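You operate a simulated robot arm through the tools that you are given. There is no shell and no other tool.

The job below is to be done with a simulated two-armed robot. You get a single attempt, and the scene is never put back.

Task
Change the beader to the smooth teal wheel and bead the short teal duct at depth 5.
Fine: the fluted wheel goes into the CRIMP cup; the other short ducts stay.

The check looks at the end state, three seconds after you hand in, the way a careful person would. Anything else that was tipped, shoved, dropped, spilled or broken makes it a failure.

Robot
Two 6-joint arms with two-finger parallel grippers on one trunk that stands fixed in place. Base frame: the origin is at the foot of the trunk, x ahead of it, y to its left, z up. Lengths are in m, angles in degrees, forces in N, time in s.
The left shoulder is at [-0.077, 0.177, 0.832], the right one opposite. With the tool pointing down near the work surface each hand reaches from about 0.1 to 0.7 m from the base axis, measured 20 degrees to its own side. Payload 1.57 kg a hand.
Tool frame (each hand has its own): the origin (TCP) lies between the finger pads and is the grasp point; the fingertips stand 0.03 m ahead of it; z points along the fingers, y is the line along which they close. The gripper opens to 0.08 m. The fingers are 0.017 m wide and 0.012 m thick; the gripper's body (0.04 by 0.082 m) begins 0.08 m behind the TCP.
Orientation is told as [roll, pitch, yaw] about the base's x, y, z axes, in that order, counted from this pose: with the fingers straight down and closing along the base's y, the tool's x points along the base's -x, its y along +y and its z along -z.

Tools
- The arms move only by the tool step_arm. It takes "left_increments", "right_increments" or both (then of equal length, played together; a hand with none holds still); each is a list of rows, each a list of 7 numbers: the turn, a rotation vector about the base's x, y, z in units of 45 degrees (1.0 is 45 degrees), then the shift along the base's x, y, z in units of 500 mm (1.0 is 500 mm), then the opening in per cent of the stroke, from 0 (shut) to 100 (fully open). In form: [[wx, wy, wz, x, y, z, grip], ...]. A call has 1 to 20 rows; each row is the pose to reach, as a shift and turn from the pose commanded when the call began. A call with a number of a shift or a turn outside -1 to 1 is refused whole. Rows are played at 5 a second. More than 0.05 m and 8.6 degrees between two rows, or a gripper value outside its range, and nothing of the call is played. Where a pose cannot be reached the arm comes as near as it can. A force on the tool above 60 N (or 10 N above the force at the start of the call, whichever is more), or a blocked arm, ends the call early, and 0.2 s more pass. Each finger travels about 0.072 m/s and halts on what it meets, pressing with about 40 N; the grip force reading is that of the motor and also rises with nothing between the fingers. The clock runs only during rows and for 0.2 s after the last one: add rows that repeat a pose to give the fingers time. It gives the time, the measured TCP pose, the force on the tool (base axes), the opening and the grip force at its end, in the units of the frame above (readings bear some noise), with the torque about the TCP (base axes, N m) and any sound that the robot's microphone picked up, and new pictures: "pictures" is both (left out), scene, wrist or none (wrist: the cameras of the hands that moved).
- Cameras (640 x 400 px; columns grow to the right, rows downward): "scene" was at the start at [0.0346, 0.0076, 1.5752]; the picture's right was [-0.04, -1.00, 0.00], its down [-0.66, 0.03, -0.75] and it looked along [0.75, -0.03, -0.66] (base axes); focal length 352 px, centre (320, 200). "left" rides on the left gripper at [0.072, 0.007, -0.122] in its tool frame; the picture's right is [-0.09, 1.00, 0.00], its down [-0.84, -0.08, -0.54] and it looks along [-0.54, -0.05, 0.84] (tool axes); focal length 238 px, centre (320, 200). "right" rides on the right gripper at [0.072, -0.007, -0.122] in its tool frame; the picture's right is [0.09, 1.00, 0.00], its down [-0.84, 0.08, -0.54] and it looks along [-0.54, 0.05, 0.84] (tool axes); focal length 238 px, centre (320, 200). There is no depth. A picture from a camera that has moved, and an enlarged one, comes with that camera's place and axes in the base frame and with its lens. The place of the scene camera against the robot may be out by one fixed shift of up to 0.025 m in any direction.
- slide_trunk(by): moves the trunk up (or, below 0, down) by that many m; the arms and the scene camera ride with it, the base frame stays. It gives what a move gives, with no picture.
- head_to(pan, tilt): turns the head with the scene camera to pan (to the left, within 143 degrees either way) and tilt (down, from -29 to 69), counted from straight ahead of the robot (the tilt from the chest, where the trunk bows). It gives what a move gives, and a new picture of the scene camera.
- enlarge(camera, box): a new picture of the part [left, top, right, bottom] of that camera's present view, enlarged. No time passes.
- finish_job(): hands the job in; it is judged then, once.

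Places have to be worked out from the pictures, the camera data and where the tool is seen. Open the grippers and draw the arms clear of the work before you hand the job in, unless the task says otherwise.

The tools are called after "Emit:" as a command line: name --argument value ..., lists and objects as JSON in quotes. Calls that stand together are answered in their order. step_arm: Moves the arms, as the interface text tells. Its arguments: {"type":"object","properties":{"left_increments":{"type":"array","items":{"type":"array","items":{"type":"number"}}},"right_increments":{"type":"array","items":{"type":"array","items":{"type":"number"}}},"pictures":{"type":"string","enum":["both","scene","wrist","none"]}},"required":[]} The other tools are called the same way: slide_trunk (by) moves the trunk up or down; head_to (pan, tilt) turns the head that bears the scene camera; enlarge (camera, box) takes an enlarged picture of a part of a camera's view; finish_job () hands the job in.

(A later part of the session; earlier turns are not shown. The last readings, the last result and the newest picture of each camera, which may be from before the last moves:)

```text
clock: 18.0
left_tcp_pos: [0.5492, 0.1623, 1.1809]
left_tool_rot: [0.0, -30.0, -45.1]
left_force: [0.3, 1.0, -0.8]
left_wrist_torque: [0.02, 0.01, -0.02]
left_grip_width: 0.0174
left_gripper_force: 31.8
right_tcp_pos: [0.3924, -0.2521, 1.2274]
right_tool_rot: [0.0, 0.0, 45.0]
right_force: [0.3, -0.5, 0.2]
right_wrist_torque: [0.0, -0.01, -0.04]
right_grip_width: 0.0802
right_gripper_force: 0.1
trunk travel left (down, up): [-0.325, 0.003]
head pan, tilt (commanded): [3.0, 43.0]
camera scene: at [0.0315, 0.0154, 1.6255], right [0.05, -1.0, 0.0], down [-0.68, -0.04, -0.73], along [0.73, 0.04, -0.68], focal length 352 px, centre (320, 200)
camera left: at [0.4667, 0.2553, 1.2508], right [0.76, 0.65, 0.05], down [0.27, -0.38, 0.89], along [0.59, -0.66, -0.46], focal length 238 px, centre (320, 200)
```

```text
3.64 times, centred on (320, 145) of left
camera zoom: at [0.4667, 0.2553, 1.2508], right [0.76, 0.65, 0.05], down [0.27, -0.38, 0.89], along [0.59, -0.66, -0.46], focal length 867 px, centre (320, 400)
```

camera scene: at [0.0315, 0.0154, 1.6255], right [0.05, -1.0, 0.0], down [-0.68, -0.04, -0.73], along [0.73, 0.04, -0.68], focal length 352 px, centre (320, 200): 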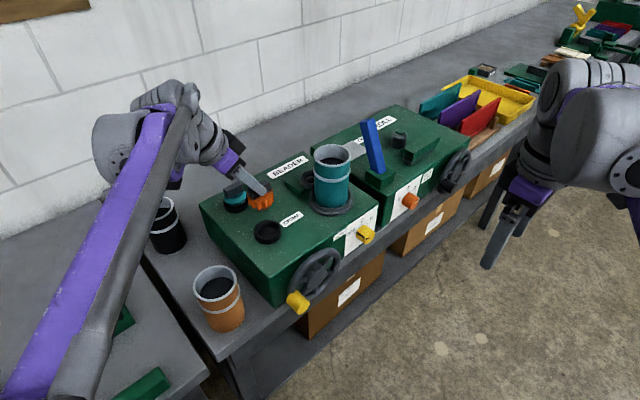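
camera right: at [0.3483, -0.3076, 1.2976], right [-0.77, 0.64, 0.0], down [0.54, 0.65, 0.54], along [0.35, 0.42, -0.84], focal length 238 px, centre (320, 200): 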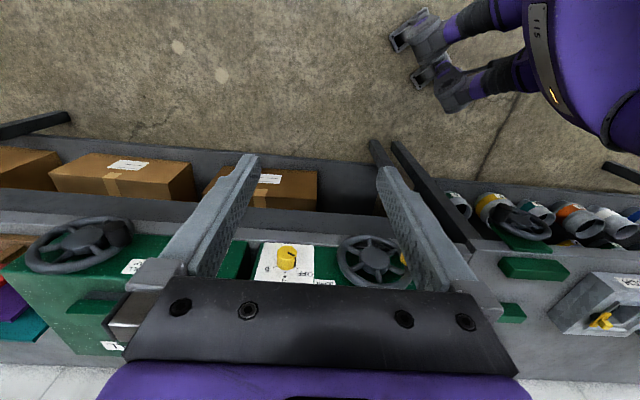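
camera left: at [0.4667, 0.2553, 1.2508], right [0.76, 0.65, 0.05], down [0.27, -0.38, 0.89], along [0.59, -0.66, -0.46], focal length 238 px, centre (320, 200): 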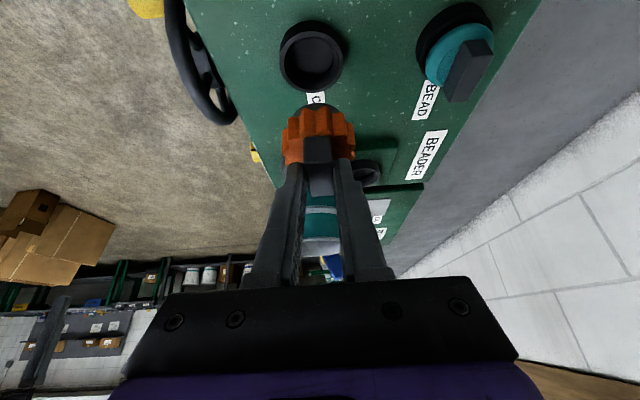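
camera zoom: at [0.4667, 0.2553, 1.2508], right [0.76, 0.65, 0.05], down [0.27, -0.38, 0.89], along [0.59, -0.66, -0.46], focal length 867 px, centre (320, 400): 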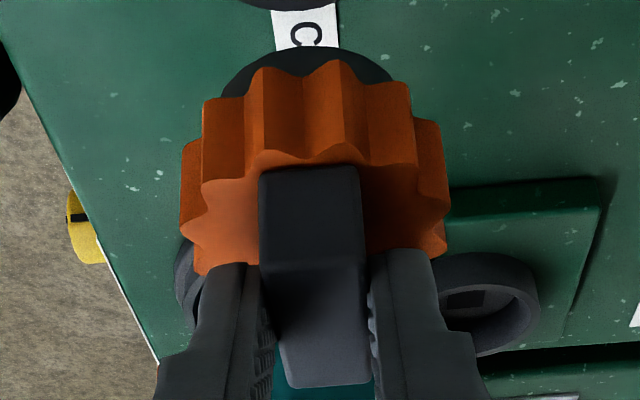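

The wheel has to seat within a millimetre or so, and along the machine's length the left camera's estimate depends on my height estimates. I'll bring the right hand's camera round to look across the machine from the front, which gives that axis directly.

Emit:
step_arm --right_increments '[[0, 0, 0, -0.008, 0.05, 0, 100], [0, 0, 0, -0.016, 0.1, 0, 100], [0, 0, 0, -0.024, 0.15, 0, 100], [0, 0, 0, -0.032, 0.2, 0, 100], [0, 0, 0, -0.04, 0.25, 0, 100], [0, 0, 0, -0.048, 0.3, 0, 100], [0, 0, 0, -0.056, 0.35, 0, 100], [0, 0, 0, -0.068, 0.412, 0, 100]]' --pictures "both"

```text
clock: 19.8
left_tcp_pos: [0.5486, 0.1623, 1.181]
left_tool_rot: [0.0, -30.0, -44.9]
left_force: [0.3, 0.1, -1.1]
left_wrist_torque: [-0.04, -0.02, 0.0]
left_grip_width: 0.0171
left_gripper_force: 32.2
right_tcp_pos: [0.3574, -0.0446, 1.2271]
right_tool_rot: [0.0, 0.0, 45.0]
right_force: [0.1, -0.4, 0.8]
right_wrist_torque: [0.0, -0.01, 0.03]
right_grip_width: 0.0799
right_gripper_force: 0.1
trunk travel left (down, up): [-0.325, 0.003]
head pan, tilt (commanded): [3.0, 43.0]
camera scene: at [0.031, 0.016, 1.6255], right [0.05, -1.0, 0.0], down [-0.68, -0.04, -0.73], along [0.73, 0.04, -0.68], focal length 352 px, centre (320, 200)
camera right: at [0.3129, -0.0994, 1.3499], right [-0.77, 0.64, 0.0], down [0.54, 0.65, 0.54], along [0.35, 0.42, -0.84], focal length 238 px, centre (320, 200)
```

scene: 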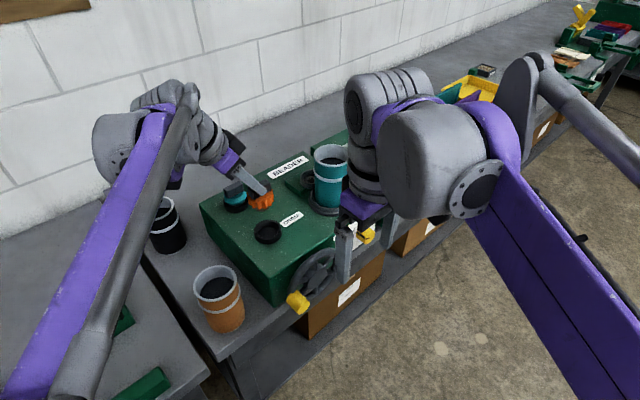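
right: 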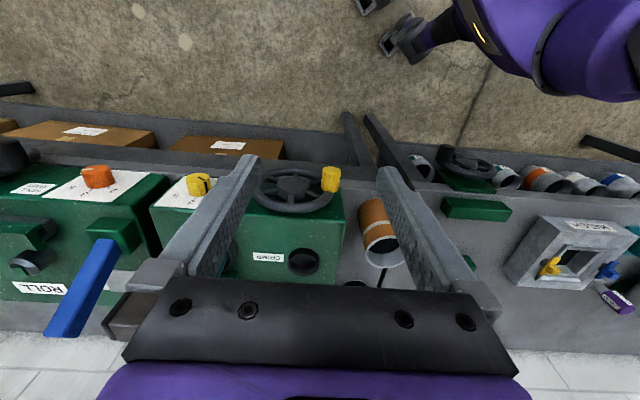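

The held wheel is hidden by the right gripper body. I'll tilt the right hand 25° so its camera looks more level at the cup and the wheel.

Emit:
step_arm --right_increments '[[0.1, -0.1, 0, 0, 0, 0, 100], [0.2, -0.2, 0, 0, 0, 0, 100], [0.3, -0.3, 0, 0, 0, 0, 100], [0.393, -0.393, 0, 0, 0, 0, 100]]' --pictures "wrist"

Emit:
enlarge --camera "right" --box '[250, 150, 370, 270]'

```text
clock: 20.8
left_tcp_pos: [0.5469, 0.1614, 1.181]
left_tool_rot: [-0.1, -30.0, -45.0]
left_force: [0.9, 0.5, -1.6]
left_wrist_torque: [-0.02, 0.01, 0.0]
left_grip_width: 0.0172
left_gripper_force: 32.2
right_tcp_pos: [0.3565, -0.0466, 1.2264]
right_tool_rot: [0.0, -25.2, 45.0]
right_force: [-0.2, 0.2, 0.4]
right_wrist_torque: [0.02, 0.02, -0.03]
right_grip_width: 0.0801
right_gripper_force: 0.0
trunk travel left (down, up): [-0.325, 0.003]
head pan, tilt (commanded): [3.0, 43.0]
camera right: at [0.2812, -0.1329, 1.3079], right [-0.76, 0.65, -0.04], down [0.32, 0.43, 0.85], along [0.56, 0.63, -0.53], focal length 238 px, centre (320, 200)
```

right: 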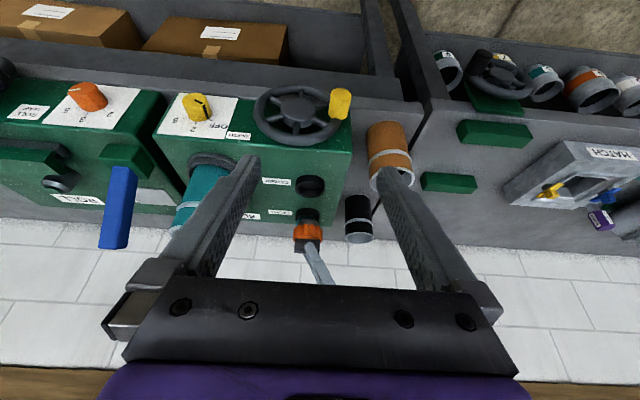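

```text
3.33 times, centred on (310, 210) of right
camera zoom: at [0.2812, -0.1329, 1.3079], right [-0.76, 0.65, -0.04], down [0.32, 0.43, 0.85], along [0.56, 0.63, -0.53], focal length 794 px, centre (353, 167)
```

zoom: 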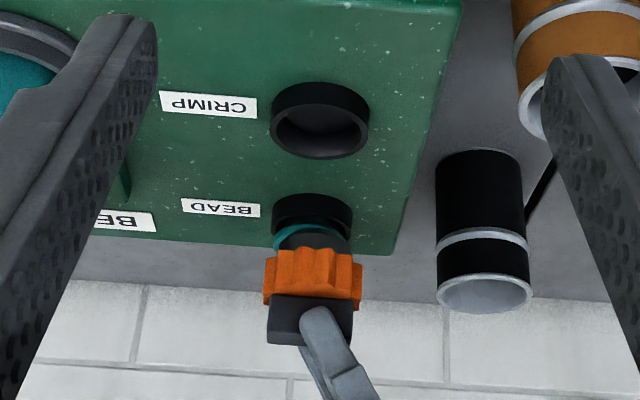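

Across the two views the wheel needs about +2.4 mm along the machine and -3 mm in depth. The hub under the gear is about 36 mm and the cup's inside about 50 mm, so the fit is forgiving; I'll apply the shift, lower to just above the rim and re-check.

Emit:
step_arm --left_increments '[[0, 0, 0, -0.0008, -0.0076, -0.02, 0], [0, 0, 0, -0.0008, -0.0076, -0.05, 0], [0, 0, 0, -0.0008, -0.0076, -0.08, 0], [0, 0, 0, -0.0008, -0.0076, -0.11, 0], [0, 0, 0, -0.0008, -0.0076, -0.13, 0], [0, 0, 0, -0.0008, -0.0076, -0.13, 0]]' --pictures "wrist"

Emit:
enlarge --camera "right" --box '[275, 150, 345, 240]'

Emit:
enlarge --camera "left" --box '[260, 60, 380, 180]'

```text
clock: 22.2
left_tcp_pos: [0.5452, 0.1556, 1.116]
left_tool_rot: [0.0, -30.0, -45.0]
left_force: [-0.4, -0.4, -1.6]
left_wrist_torque: [-0.02, 0.0, -0.01]
left_grip_width: 0.0174
left_gripper_force: 31.9
right_tcp_pos: [0.3577, -0.0457, 1.2259]
right_tool_rot: [0.0, -25.1, 44.9]
right_force: [-0.3, -1.0, -1.0]
right_wrist_torque: [0.01, -0.01, -0.01]
right_grip_width: 0.08
right_gripper_force: 0.1
trunk travel left (down, up): [-0.325, 0.003]
head pan, tilt (commanded): [3.0, 43.0]
camera left: at [0.4646, 0.2502, 1.1864], right [0.76, 0.65, 0.05], down [0.27, -0.38, 0.89], along [0.59, -0.66, -0.46], focal length 238 px, centre (320, 200)
```

left: 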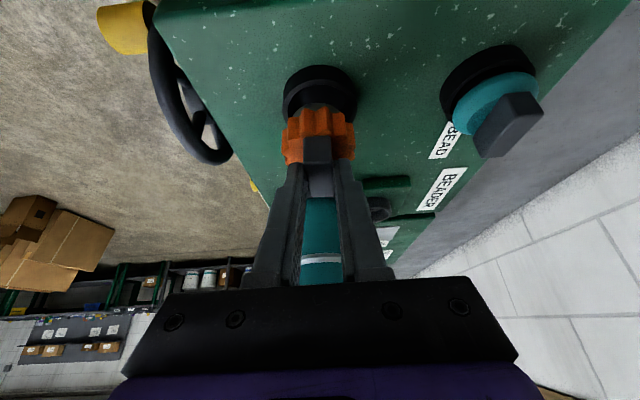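

```text
4.44 times, centred on (310, 195) of right
camera zoom: at [0.2818, -0.1328, 1.308], right [-0.76, 0.65, -0.04], down [0.32, 0.43, 0.85], along [0.56, 0.63, -0.53], focal length 1059 px, centre (364, 222)
```

zoom: 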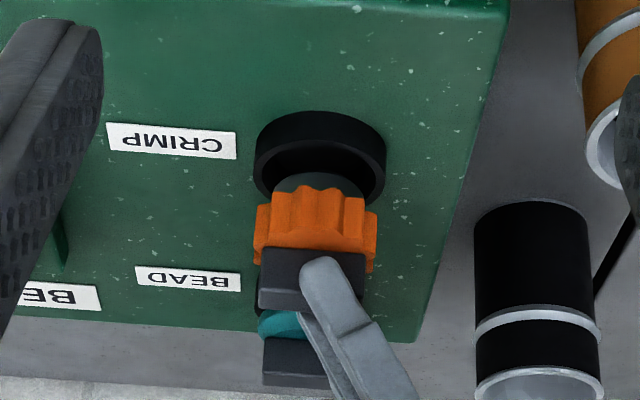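

```text
3.33 times, centred on (320, 120) of left
camera zoom: at [0.4646, 0.2502, 1.1864], right [0.76, 0.65, 0.05], down [0.27, -0.38, 0.89], along [0.59, -0.66, -0.46], focal length 794 px, centre (320, 467)
```

zoom: 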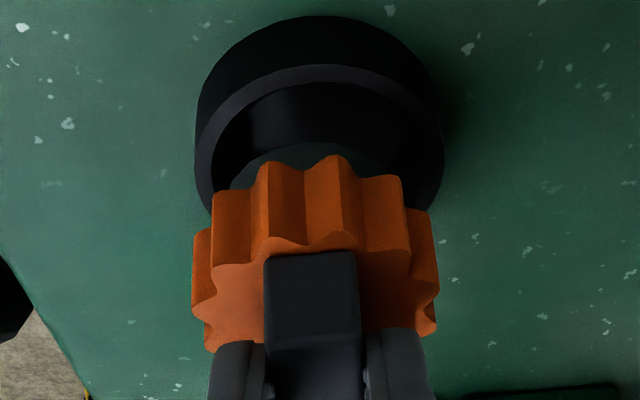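

Both views now show the wheel centred over the cup to about a millimetre. I'll lower it into the cup.

Emit:
step_arm --left_increments '[[0, 0, 0, 0.0018, 0.0018, -0.012, 0], [0, 0, 0, 0.0018, 0.0018, -0.024, 0], [0, 0, 0, 0.0018, 0.0018, -0.034, 0], [0, 0, 0, 0.0018, 0.0018, -0.042, 0], [0, 0, 0, 0.0018, 0.0018, -0.042, 0]]' --pictures "wrist"

Emit:
enlarge --camera "right" --box '[275, 150, 345, 240]'

```text
clock: 23.4
left_tcp_pos: [0.5475, 0.1575, 1.0932]
left_tool_rot: [0.0, -29.9, -44.9]
left_force: [1.1, 0.9, -2.0]
left_wrist_torque: [0.04, -0.02, 0.0]
left_grip_width: 0.0172
left_gripper_force: 32.4
right_tcp_pos: [0.3583, -0.0451, 1.2269]
right_tool_rot: [0.0, -25.0, 45.0]
right_force: [-0.9, -0.2, 0.6]
right_wrist_torque: [0.0, 0.03, -0.04]
right_grip_width: 0.0801
right_gripper_force: 0.0
trunk travel left (down, up): [-0.325, 0.003]
head pan, tilt (commanded): [3.0, 43.0]
camera left: at [0.4654, 0.2512, 1.1646], right [0.76, 0.65, 0.05], down [0.27, -0.38, 0.89], along [0.59, -0.66, -0.46], focal length 238 px, centre (320, 200)
```

left: 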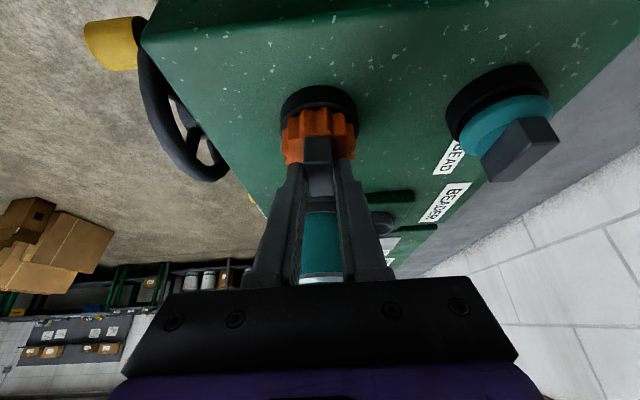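

```text
4.44 times, centred on (310, 195) of right
camera zoom: at [0.2818, -0.1328, 1.308], right [-0.76, 0.65, -0.04], down [0.32, 0.43, 0.85], along [0.56, 0.63, -0.53], focal length 1059 px, centre (364, 222)
```

zoom: 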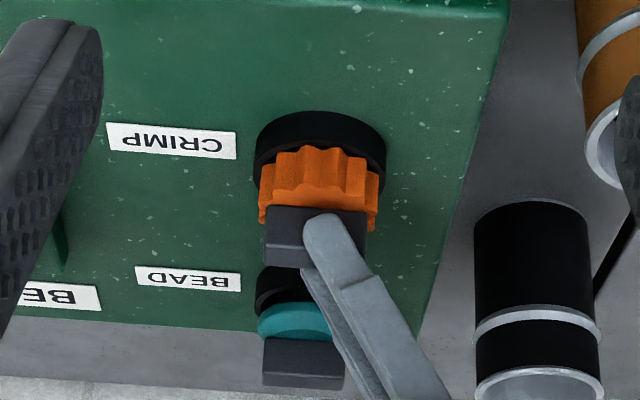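

The hub has entered the cup with no contact yet. I'll keep lowering in small steps while watching the force.

Emit:
step_arm --left_increments '[[0, 0, 0, 0, 0, -0.004, 0], [0, 0, 0, 0, 0, -0.008, 0], [0, 0, 0, 0, 0, -0.012, 0], [0, 0, 0, 0, 0, -0.012, 0]]' --pictures "wrist"

Emit:
enlarge --camera "right" --box '[275, 150, 345, 240]'

```text
clock: 24.4
left_tcp_pos: [0.5462, 0.1587, 1.0884]
left_tool_rot: [0.1, -30.2, -45.0]
left_force: [6.5, 2.4, 27.9]
left_wrist_torque: [-0.17, -0.43, 0.08]
left_grip_width: 0.0174
left_gripper_force: 32.4
right_tcp_pos: [0.3559, -0.0458, 1.2267]
right_tool_rot: [0.0, -25.0, 45.0]
right_force: [-0.8, 0.4, 0.1]
right_wrist_torque: [0.0, -0.03, 0.0]
right_grip_width: 0.0799
right_gripper_force: 0.0
trunk travel left (down, up): [-0.325, 0.003]
head pan, tilt (commanded): [3.0, 43.0]
camera left: at [0.4642, 0.2509, 1.1597], right [0.76, 0.65, 0.05], down [0.26, -0.38, 0.89], along [0.59, -0.66, -0.46], focal length 238 px, centre (320, 200)
```

left: 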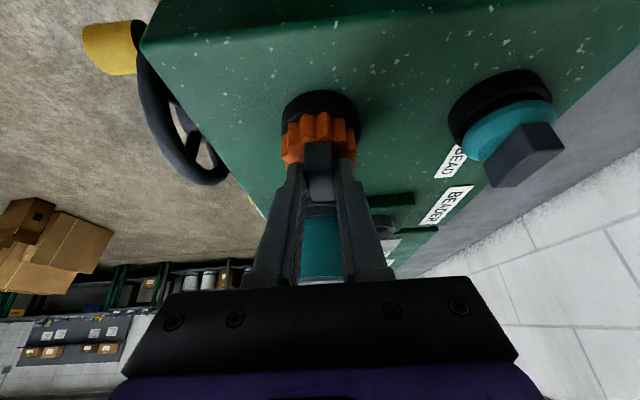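

```text
4.44 times, centred on (310, 195) of right
camera zoom: at [0.2805, -0.1329, 1.3084], right [-0.76, 0.65, -0.04], down [0.32, 0.43, 0.85], along [0.56, 0.63, -0.53], focal length 1059 px, centre (364, 222)
```

zoom: 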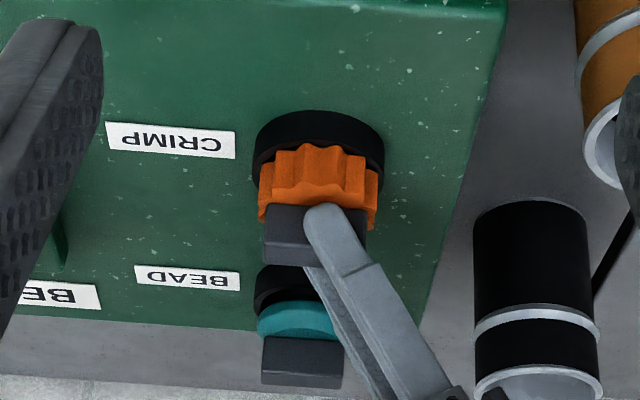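

Contact reads 28 N upward, and the TCP height of 1.088 puts the tab top at about 1.075, matching the seated teal wheel, so it's seated. I'll ease the pressure off, open, and back straight up.

Emit:
step_arm --left_increments '[[0, 0, 0, 0, 0, 0.003, 0], [0, 0, 0, 0, 0, 0.003, 40], [0, 0, 0, 0, 0, 0.003, 40], [0, 0, 0, 0, 0, 0.003, 40]]' --pictures "wrist"

Emit:
enlarge --camera "right" --box '[275, 150, 345, 240]'

Emit:
enlarge --camera "left" --box '[260, 60, 380, 180]'

```text
clock: 25.4
left_tcp_pos: [0.5473, 0.1575, 1.0896]
left_tool_rot: [0.0, -29.9, -45.0]
left_force: [0.2, 0.2, -0.1]
left_wrist_torque: [-0.01, 0.03, 0.01]
left_grip_width: 0.0318
left_gripper_force: 0.3
right_tcp_pos: [0.3576, -0.0444, 1.2258]
right_tool_rot: [0.0, -25.0, 45.0]
right_force: [0.0, -0.5, 0.2]
right_wrist_torque: [0.0, -0.03, 0.05]
right_grip_width: 0.0799
right_gripper_force: 0.1
trunk travel left (down, up): [-0.325, 0.003]
head pan, tilt (commanded): [3.0, 43.0]
camera left: at [0.4647, 0.2511, 1.1605], right [0.76, 0.65, 0.05], down [0.27, -0.38, 0.89], along [0.59, -0.66, -0.46], focal length 238 px, centre (320, 200)
```

left: 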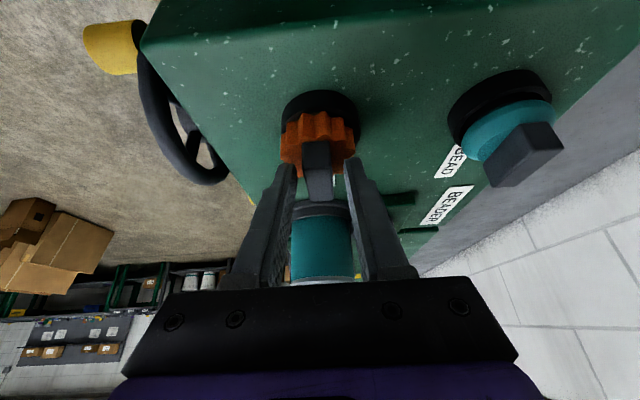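

```text
4.44 times, centred on (310, 195) of right
camera zoom: at [0.2816, -0.1327, 1.308], right [-0.76, 0.65, -0.04], down [0.32, 0.43, 0.85], along [0.56, 0.63, -0.53], focal length 1059 px, centre (364, 222)
```

zoom: 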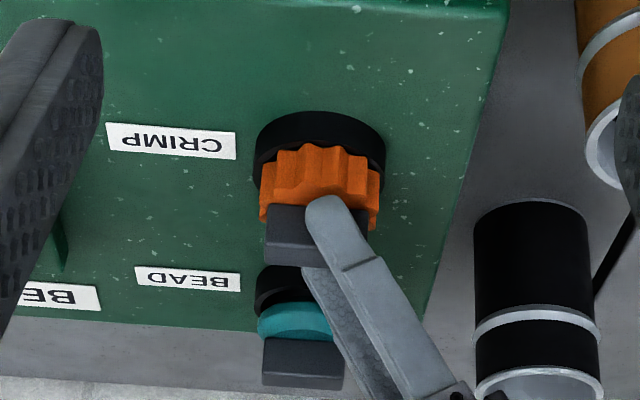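

```text
3.33 times, centred on (320, 120) of left
camera zoom: at [0.4647, 0.2511, 1.1605], right [0.76, 0.65, 0.05], down [0.27, -0.38, 0.89], along [0.59, -0.66, -0.46], focal length 794 px, centre (320, 467)
```

zoom: 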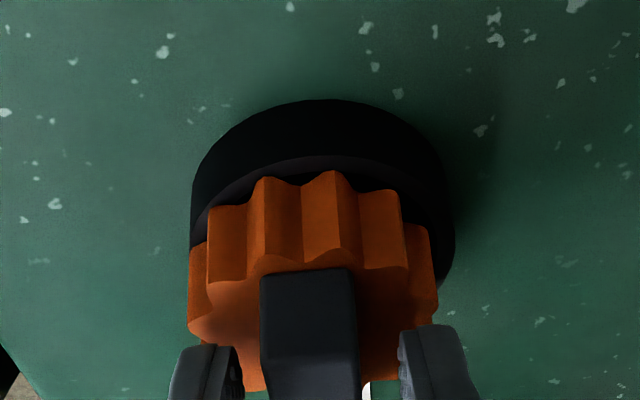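

The wheel sits in the CRIMP cup and the fingers are free of it. I'll withdraw along the tool axis and check how the wheel rests.

Emit:
step_arm --left_increments '[[0, 0, 0, -0.01, 0.01, 0.026, 40], [0, 0, 0, -0.02, 0.02, 0.05, 40], [0, 0, 0, -0.035, 0.035, 0.09, 40], [0, 0, 0, -0.056, 0.056, 0.14, 40], [0, 0, 0, -0.056, 0.09, 0.18, 40]]' --pictures "both"

Emit:
enlarge --camera "right" --box '[265, 150, 355, 240]'

Emit:
enlarge --camera "scene" --box '[200, 160, 320, 260]'

Emit:
enlarge --camera "left" --box '[230, 0, 440, 160]'

```text
clock: 26.6
left_tcp_pos: [0.5201, 0.2031, 1.1804]
left_tool_rot: [0.0, -30.0, -44.9]
left_force: [0.5, 0.9, -0.2]
left_wrist_torque: [-0.01, 0.0, -0.01]
left_grip_width: 0.0317
left_gripper_force: 0.1
right_tcp_pos: [0.3588, -0.046, 1.2271]
right_tool_rot: [0.0, -25.0, 45.0]
right_force: [0.0, -0.9, -0.5]
right_wrist_torque: [0.0, -0.02, 0.01]
right_grip_width: 0.08
right_gripper_force: 0.0
trunk travel left (down, up): [-0.325, 0.003]
head pan, tilt (commanded): [3.0, 43.0]
camera scene: at [0.0312, 0.0156, 1.6255], right [0.05, -1.0, 0.0], down [-0.68, -0.04, -0.73], along [0.73, 0.04, -0.68], focal length 352 px, centre (320, 200)
camera left: at [0.4371, 0.2958, 1.2506], right [0.76, 0.65, 0.05], down [0.27, -0.38, 0.89], along [0.59, -0.66, -0.46], focal length 238 px, centre (320, 200)
```

scene: 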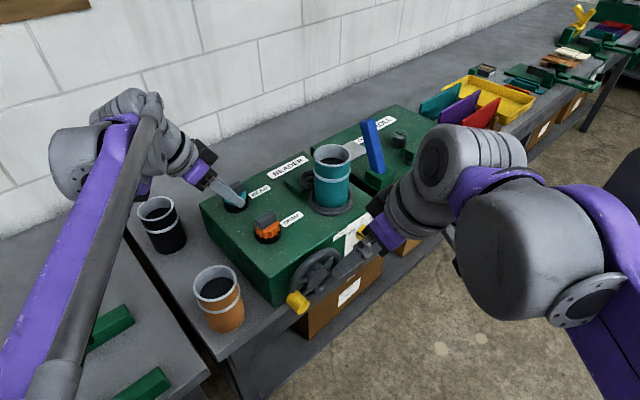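
left: 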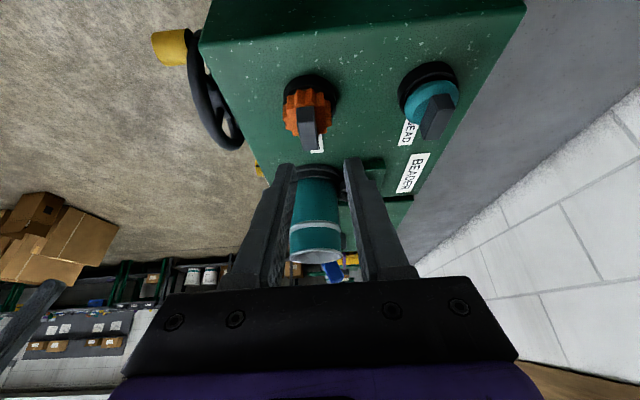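

```text
4.44 times, centred on (310, 195) of right
camera zoom: at [0.282, -0.1325, 1.308], right [-0.76, 0.65, -0.04], down [0.32, 0.43, 0.85], along [0.56, 0.63, -0.53], focal length 1059 px, centre (364, 222)
```

zoom: 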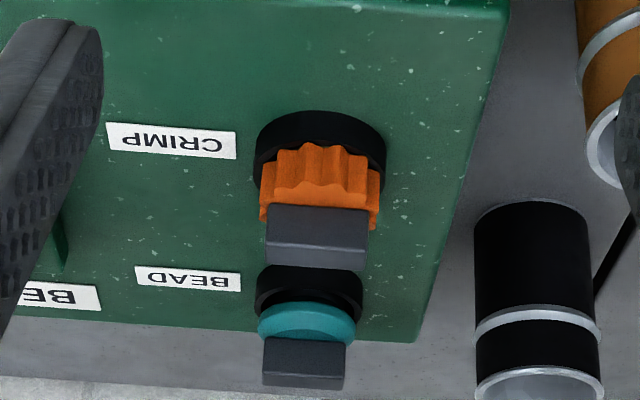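

```text
4.00 times, centred on (260, 210) of scene
camera zoom: at [0.0312, 0.0156, 1.6255], right [0.05, -1.0, 0.0], down [-0.68, -0.04, -0.73], along [0.73, 0.04, -0.68], focal length 1408 px, centre (560, 160)
```

zoom: 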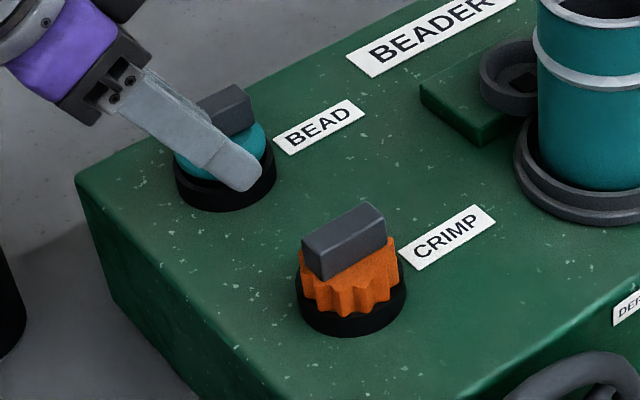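

```text
2.50 times, centred on (335, 80) of left
camera zoom: at [0.4371, 0.2958, 1.2506], right [0.76, 0.65, 0.05], down [0.27, -0.38, 0.89], along [0.59, -0.66, -0.46], focal length 596 px, centre (282, 500)
```

zoom: 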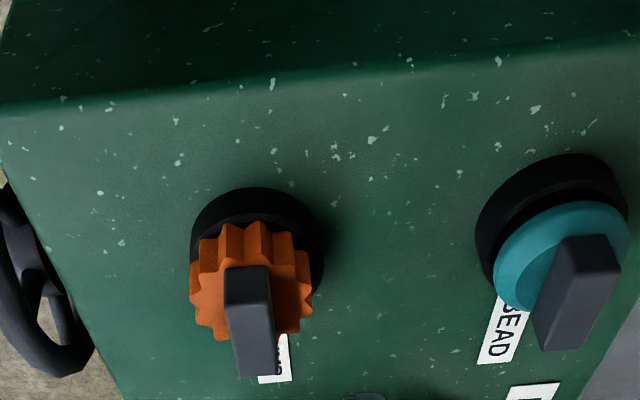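

The fluted wheel sits level in the CRIMP cup. Next is the teal wheel, whose tab I place at about (0.653, 0.241) with its top at about 1.075; I'll hover above it first.

Emit:
step_arm --left_increments '[[0, 0, 0, 0.05, 0.02, 0, 36], [0, 0, 0, 0.1, 0.04, 0, 36], [0, 0, 0, 0.15, 0.06, 0, 36], [0, 0, 0, 0.2, 0.08, -0.03, 36], [0, 0, 0, 0.2446, 0.096, -0.07, 36], [0, 0, 0, 0.2446, 0.096, -0.1, 36], [0, 0, 0, 0.2446, 0.096, -0.1, 36]]' --pictures "wrist"

Emit:
enlarge --camera "left" --box '[240, 60, 400, 200]'

Emit:
enlarge --camera "right" --box '[265, 190, 355, 280]'

```text
clock: 28.2
left_tcp_pos: [0.6421, 0.2526, 1.1301]
left_tool_rot: [0.0, -29.9, -45.0]
left_force: [-1.4, -1.0, -0.2]
left_wrist_torque: [0.04, 0.04, 0.01]
left_grip_width: 0.029
left_gripper_force: 0.0
right_tcp_pos: [0.3572, -0.0447, 1.2261]
right_tool_rot: [0.0, -24.9, 44.9]
right_force: [0.3, 0.1, 0.4]
right_wrist_torque: [-0.01, 0.03, -0.02]
right_grip_width: 0.0798
right_gripper_force: 0.1
trunk travel left (down, up): [-0.325, 0.003]
head pan, tilt (commanded): [3.0, 43.0]
camera left: at [0.5603, 0.3456, 1.2006], right [0.76, 0.65, 0.05], down [0.27, -0.38, 0.89], along [0.59, -0.66, -0.46], focal length 238 px, centre (320, 200)
```

left: 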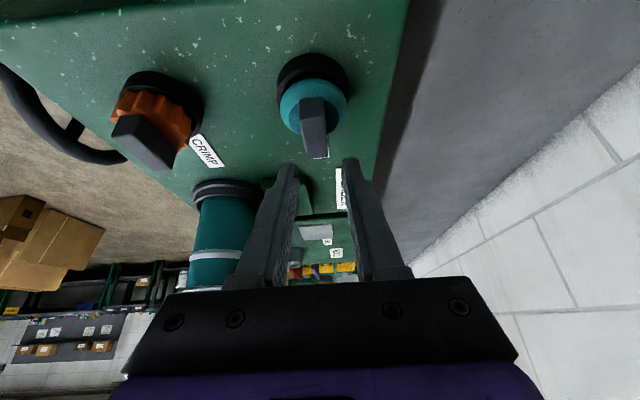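

```text
2.86 times, centred on (320, 130) of left
camera zoom: at [0.5603, 0.3456, 1.2006], right [0.76, 0.65, 0.05], down [0.27, -0.38, 0.89], along [0.59, -0.66, -0.46], focal length 681 px, centre (320, 400)
```

zoom: 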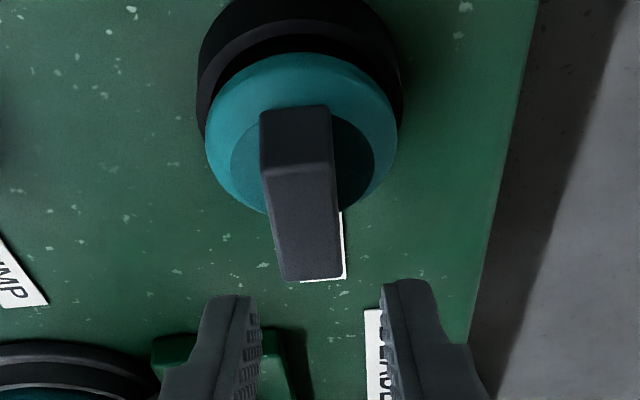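

```text
4.44 times, centred on (310, 235) of right
camera zoom: at [0.2819, -0.1327, 1.308], right [-0.76, 0.65, -0.04], down [0.32, 0.43, 0.85], along [0.56, 0.63, -0.53], focal length 1059 px, centre (364, 44)
```

zoom: 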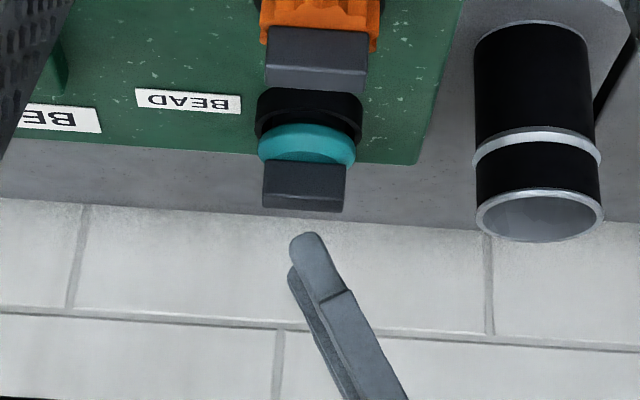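

The right view shows the fingertip in the same place along the tab as it had on the fluted wheel; the left view calls for -2 mm in depth. I'll correct that and descend to the matching grip height.

Emit:
step_arm --left_increments '[[0, 0, 0, -0.003, -0.003, -0.02, 36], [0, 0, 0, -0.003, -0.003, -0.04, 36], [0, 0, 0, -0.003, -0.003, -0.06, 36], [0, 0, 0, -0.003, -0.003, -0.074, 36], [0, 0, 0, -0.003, -0.003, -0.08, 36], [0, 0, 0, -0.003, -0.003, -0.08, 36]]' --pictures "wrist"

Emit:
enlarge --camera "left" --box '[240, 90, 400, 210]'

Emit:
enlarge --camera "right" --box '[265, 190, 355, 280]'

```text
clock: 29.6
left_tcp_pos: [0.6394, 0.2493, 1.0907]
left_tool_rot: [0.0, -30.0, -45.0]
left_force: [0.9, 0.5, -0.5]
left_wrist_torque: [0.02, 0.01, -0.01]
left_grip_width: 0.0288
left_gripper_force: 0.0
right_tcp_pos: [0.3568, -0.0454, 1.227]
right_tool_rot: [0.1, -25.1, 44.9]
right_force: [0.3, -0.7, -0.4]
right_wrist_torque: [0.01, 0.01, 0.03]
right_grip_width: 0.0797
right_gripper_force: 0.1
trunk travel left (down, up): [-0.325, 0.003]
head pan, tilt (commanded): [3.0, 43.0]
camera left: at [0.5586, 0.3433, 1.1608], right [0.76, 0.65, 0.05], down [0.27, -0.38, 0.89], along [0.59, -0.66, -0.46], focal length 238 px, centre (320, 200)
```

left: 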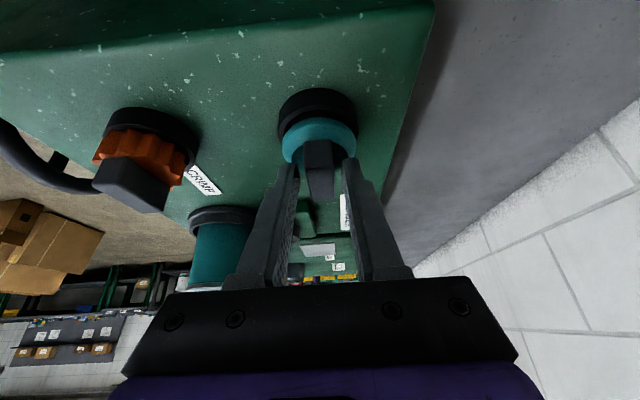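

```text
3.33 times, centred on (320, 150) of left
camera zoom: at [0.5586, 0.3433, 1.1608], right [0.76, 0.65, 0.05], down [0.27, -0.38, 0.89], along [0.59, -0.66, -0.46], focal length 794 px, centre (320, 367)
```

zoom: 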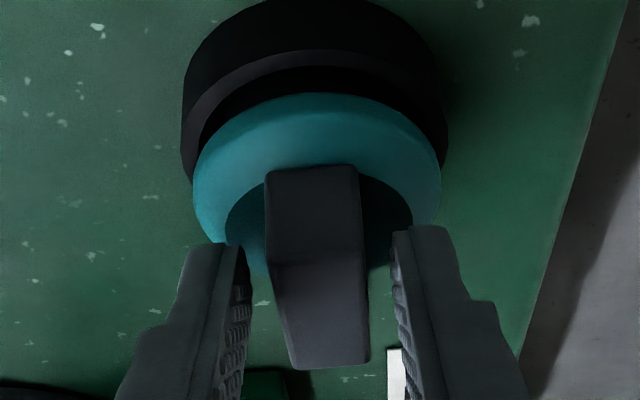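

```text
4.44 times, centred on (310, 235) of right
camera zoom: at [0.2817, -0.1328, 1.308], right [-0.76, 0.65, -0.04], down [0.32, 0.43, 0.85], along [0.56, 0.63, -0.53], focal length 1059 px, centre (364, 44)
```

zoom: 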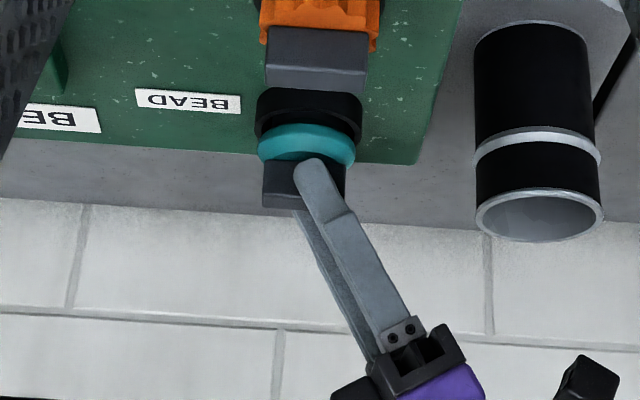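

The fingers straddle the teal tab with no contact force. Closing.

Emit:
step_arm --left_increments '[[0, 0, 0, 0, 0, 0.002, 36], [0, 0, 0, 0, 0, 0.002, 0], [0, 0, 0, 0, 0, 0.002, 0], [0, 0, 0, 0, 0, 0.002, 0], [0, 0, 0, 0, 0, 0.002, 0]]' --pictures "wrist"

Emit:
enlarge --camera "left" --box '[240, 90, 400, 210]'

Emit:
enlarge --camera "right" --box '[265, 190, 355, 280]'

```text
clock: 30.8
left_tcp_pos: [0.6413, 0.2504, 1.0904]
left_tool_rot: [-0.1, -30.0, -45.1]
left_force: [-0.2, 1.0, -0.3]
left_wrist_torque: [0.03, 0.03, 0.02]
left_grip_width: 0.0172
left_gripper_force: 32.2
right_tcp_pos: [0.3577, -0.0459, 1.2271]
right_tool_rot: [0.0, -24.9, 45.1]
right_force: [-0.2, 0.4, -0.4]
right_wrist_torque: [0.0, 0.01, -0.03]
right_grip_width: 0.0802
right_gripper_force: 0.1
trunk travel left (down, up): [-0.325, 0.003]
head pan, tilt (commanded): [3.0, 43.0]
camera left: at [0.5588, 0.3432, 1.1619], right [0.76, 0.65, 0.05], down [0.27, -0.38, 0.89], along [0.59, -0.66, -0.46], focal length 238 px, centre (320, 200)
```

left: 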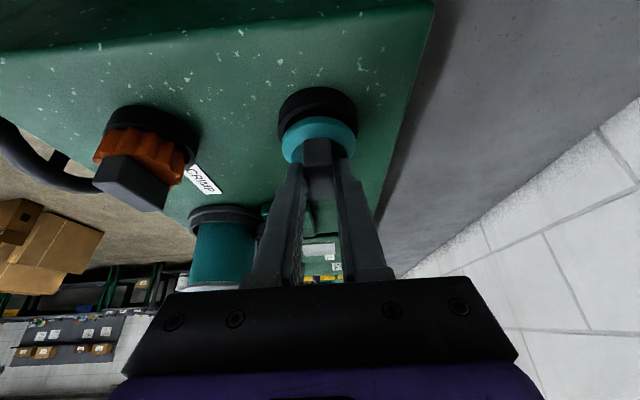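

```text
3.33 times, centred on (320, 150) of left
camera zoom: at [0.5588, 0.3432, 1.1619], right [0.76, 0.65, 0.05], down [0.27, -0.38, 0.89], along [0.59, -0.66, -0.46], focal length 794 px, centre (320, 367)
```

zoom: 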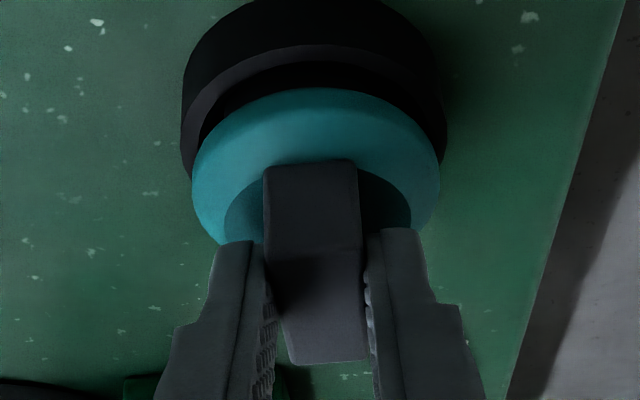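

```text
4.44 times, centred on (310, 235) of right
camera zoom: at [0.2818, -0.1327, 1.308], right [-0.76, 0.65, -0.04], down [0.32, 0.43, 0.85], along [0.56, 0.63, -0.53], focal length 1059 px, centre (364, 44)
```

zoom: 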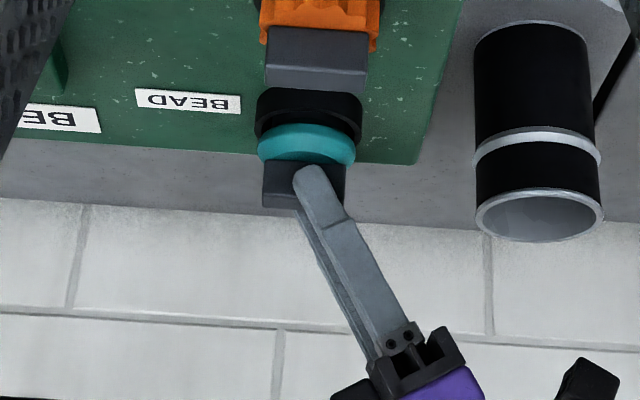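

The teal wheel is gripped at 17.2 mm with 32 N. I'll lift it straight up and look at it.

Emit:
step_arm --left_increments '[[0, 0, 0, 0, 0, 0.01, 0], [0, 0, 0, 0, 0, 0.03, 0], [0, 0, 0, 0, 0, 0.06, 0], [0, 0, 0, 0, 0, 0.1, 0], [0, 0, 0, 0, 0, 0.15, 0], [0, 0, 0, 0, 0, 0.18, 0], [0, 0, 0, 0, 0, 0.18, 0]]' --pictures "wrist"

Emit:
enlarge --camera "left" --box '[240, 40, 400, 200]'

Emit:
enlarge --camera "right" --box '[255, 190, 365, 290]'

```text
clock: 32.4
left_tcp_pos: [0.6401, 0.2494, 1.1819]
left_tool_rot: [0.0, -30.0, -45.0]
left_force: [0.0, 0.0, -0.4]
left_wrist_torque: [-0.02, 0.01, 0.01]
left_grip_width: 0.0174
left_gripper_force: 31.7
right_tcp_pos: [0.3589, -0.0448, 1.2266]
right_tool_rot: [0.0, -25.1, 45.0]
right_force: [-0.2, -0.1, 0.9]
right_wrist_torque: [0.05, 0.02, 0.01]
right_grip_width: 0.0797
right_gripper_force: 0.1
trunk travel left (down, up): [-0.325, 0.003]
head pan, tilt (commanded): [3.0, 43.0]
camera left: at [0.5582, 0.3418, 1.2525], right [0.76, 0.65, 0.05], down [0.27, -0.38, 0.89], along [0.59, -0.66, -0.46], focal length 238 px, centre (320, 200)
```

left: 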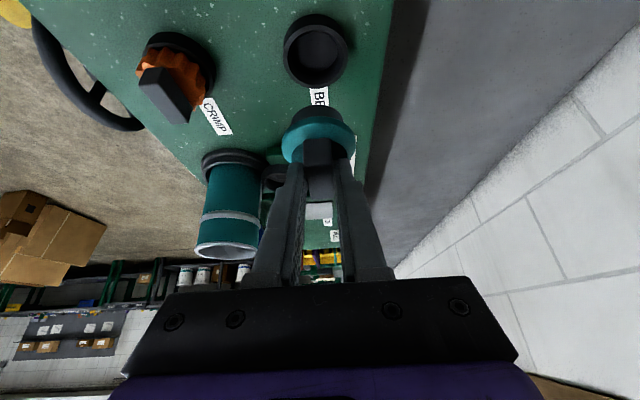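

```text
2.50 times, centred on (320, 120) of left
camera zoom: at [0.5582, 0.3418, 1.2525], right [0.76, 0.65, 0.05], down [0.27, -0.38, 0.89], along [0.59, -0.66, -0.46], focal length 596 px, centre (320, 400)
```

zoom: 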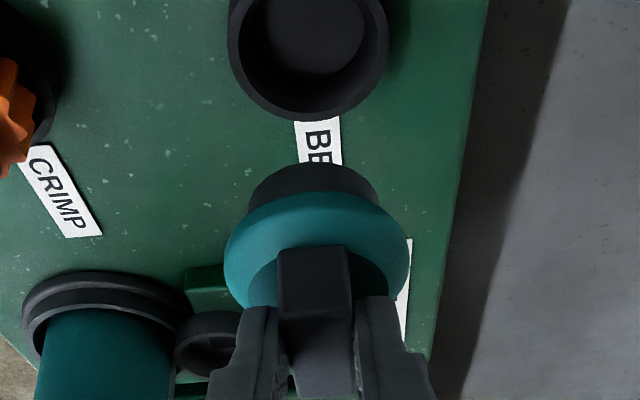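

```text
4.00 times, centred on (310, 240) of right
camera zoom: at [0.2819, -0.1327, 1.3079], right [-0.76, 0.65, -0.04], down [0.32, 0.43, 0.85], along [0.56, 0.63, -0.53], focal length 953 px, centre (360, 40)
```

zoom: 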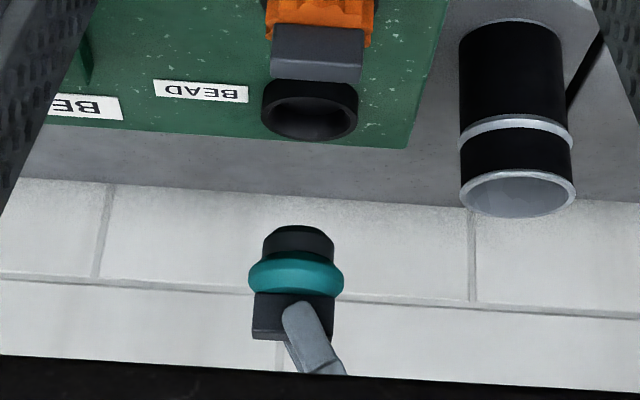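

The teal wheel came up cleanly, with a chamfered hub underneath. I'll carry it over the machine, then along the machine's length into place above the spindle, which keeps it clear of the duct.

Emit:
step_arm --left_increments '[[0, 0, 0, 0.0024, -0.053, 0, 0], [0, 0, 0, 0.0047, -0.106, 0, 0], [0, 0, 0, 0.007, -0.16, 0, 0], [0, 0, 0, 0.0094, -0.2126, 0, 0], [0, 0, 0, 0.045, -0.248, 0, 0], [0, 0, 0, 0.08, -0.283, 0, 0], [0, 0, 0, 0.116, -0.318, 0, 0], [0, 0, 0, 0.14, -0.342, 0, 0], [0, 0, 0, 0.152, -0.3536, 0, 0], [0, 0, 0, 0.152, -0.3536, 0, 0]]' --pictures "both"

Emit:
enlarge --camera "left" --box '[220, 20, 400, 190]'

Emit:
enlarge --camera "scene" --box '[250, 110, 390, 220]'

```text
clock: 34.6
left_tcp_pos: [0.7143, 0.0725, 1.1802]
left_tool_rot: [0.1, -30.0, -44.9]
left_force: [-0.5, 0.2, -0.3]
left_wrist_torque: [-0.02, 0.04, -0.03]
left_grip_width: 0.0171
left_gripper_force: 32.5
right_tcp_pos: [0.3584, -0.0454, 1.2267]
right_tool_rot: [0.0, -25.0, 45.0]
right_force: [0.0, 0.7, -0.7]
right_wrist_torque: [-0.02, 0.02, -0.01]
right_grip_width: 0.08
right_gripper_force: 0.0
trunk travel left (down, up): [-0.325, 0.003]
head pan, tilt (commanded): [3.0, 43.0]
camera scene: at [0.031, 0.0153, 1.6255], right [0.05, -1.0, 0.0], down [-0.68, -0.04, -0.73], along [0.73, 0.04, -0.68], focal length 352 px, centre (320, 200)
camera left: at [0.6335, 0.1656, 1.251], right [0.76, 0.65, 0.05], down [0.27, -0.38, 0.89], along [0.59, -0.66, -0.46], focal length 238 px, centre (320, 200)
```

scene: 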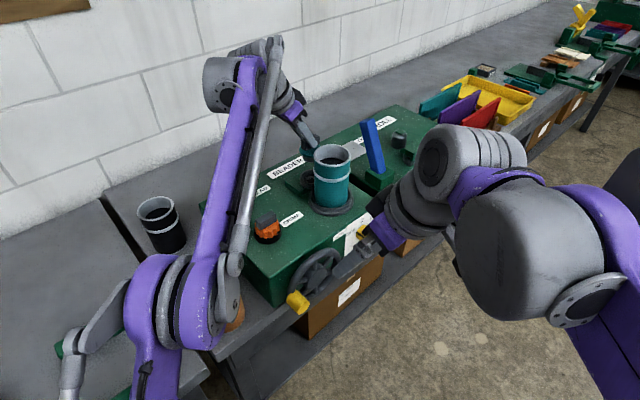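
left: 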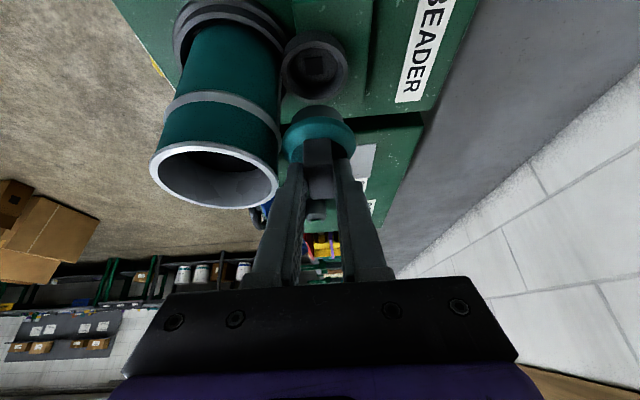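

```text
2.35 times, centred on (310, 105) of left
camera zoom: at [0.6335, 0.1656, 1.251], right [0.76, 0.65, 0.05], down [0.27, -0.38, 0.89], along [0.59, -0.66, -0.46], focal length 561 px, centre (344, 424)
```

zoom: 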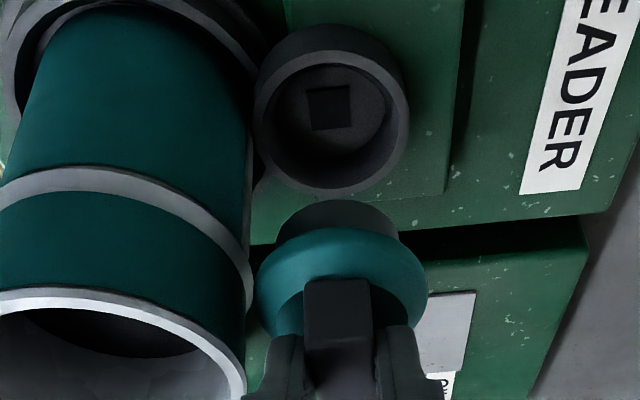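

```text
3.64 times, centred on (320, 165) of scene
camera zoom: at [0.031, 0.0153, 1.6255], right [0.05, -1.0, 0.0], down [-0.68, -0.04, -0.73], along [0.73, 0.04, -0.68], focal length 1280 px, centre (320, 327)
```

zoom: 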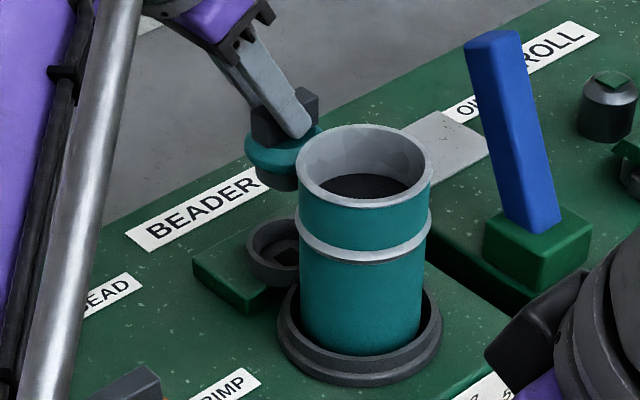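

The left view shows the wheel within a millimetre of the spindle recess and the scene view agrees. I'll lower to just above the recess and recheck.

Emit:
step_arm --left_increments '[[0, 0, 0, 0, 0, -0.02, 0], [0, 0, 0, 0, 0, -0.04, 0], [0, 0, 0, 0, 0, -0.06, 0], [0, 0, 0, 0, 0, -0.08, 0], [0, 0, 0, 0, 0, -0.096, 0], [0, 0, 0, 0, 0, -0.096, 0]]' --pictures "both"

Emit:
enlarge --camera "left" --box '[250, 60, 390, 190]'

Emit:
enlarge --camera "scene" --box '[270, 130, 350, 200]'

```text
clock: 36.0
left_tcp_pos: [0.7156, 0.0731, 1.1341]
left_tool_rot: [0.0, -30.1, -45.1]
left_force: [0.1, 0.0, -0.6]
left_wrist_torque: [-0.01, 0.01, 0.02]
left_grip_width: 0.0173
left_gripper_force: 32.0
right_tcp_pos: [0.3586, -0.0453, 1.226]
right_tool_rot: [0.0, -25.1, 45.0]
right_force: [-0.2, 0.1, 0.0]
right_wrist_torque: [-0.01, 0.02, 0.0]
right_grip_width: 0.0795
right_gripper_force: 0.1
trunk travel left (down, up): [-0.325, 0.003]
head pan, tilt (commanded): [3.0, 43.0]
camera scene: at [0.031, 0.0152, 1.6255], right [0.05, -1.0, 0.0], down [-0.68, -0.04, -0.73], along [0.73, 0.04, -0.68], focal length 352 px, centre (320, 200)
camera left: at [0.6347, 0.1656, 1.2037], right [0.76, 0.65, 0.05], down [0.27, -0.38, 0.89], along [0.59, -0.66, -0.46], focal length 238 px, centre (320, 200)
```

scene: 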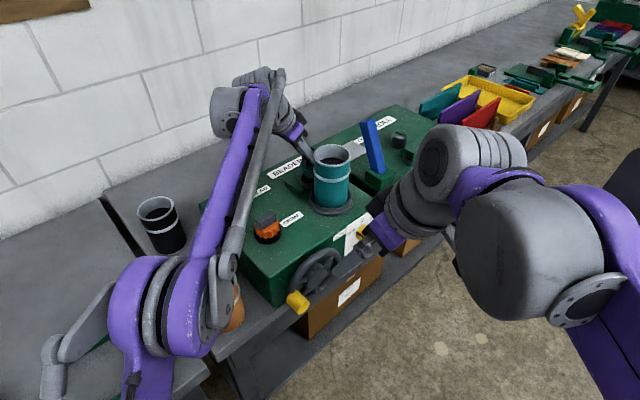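
left: 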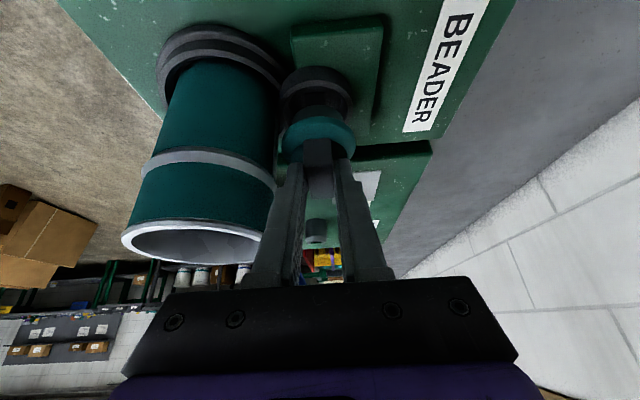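

```text
3.08 times, centred on (320, 125) of left
camera zoom: at [0.6347, 0.1656, 1.2037], right [0.76, 0.65, 0.05], down [0.27, -0.38, 0.89], along [0.59, -0.66, -0.46], focal length 733 px, centre (320, 431)
```

zoom: 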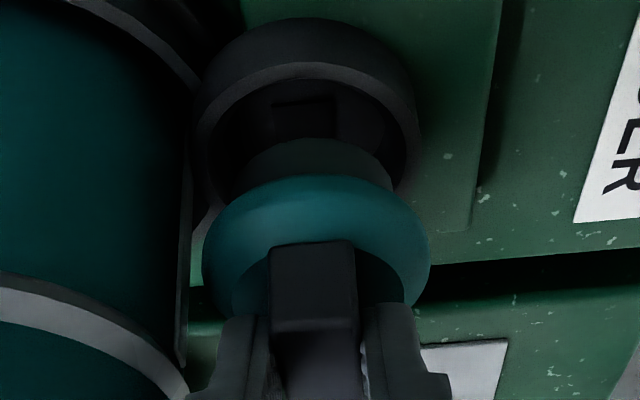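

```text
5.71 times, centred on (310, 165) of scene
camera zoom: at [0.031, 0.0152, 1.6255], right [0.05, -1.0, 0.0], down [-0.68, -0.04, -0.73], along [0.73, 0.04, -0.68], focal length 2011 px, centre (377, 400)
```

zoom: 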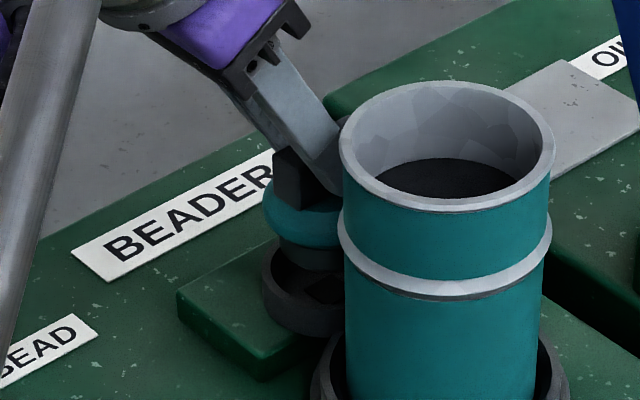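

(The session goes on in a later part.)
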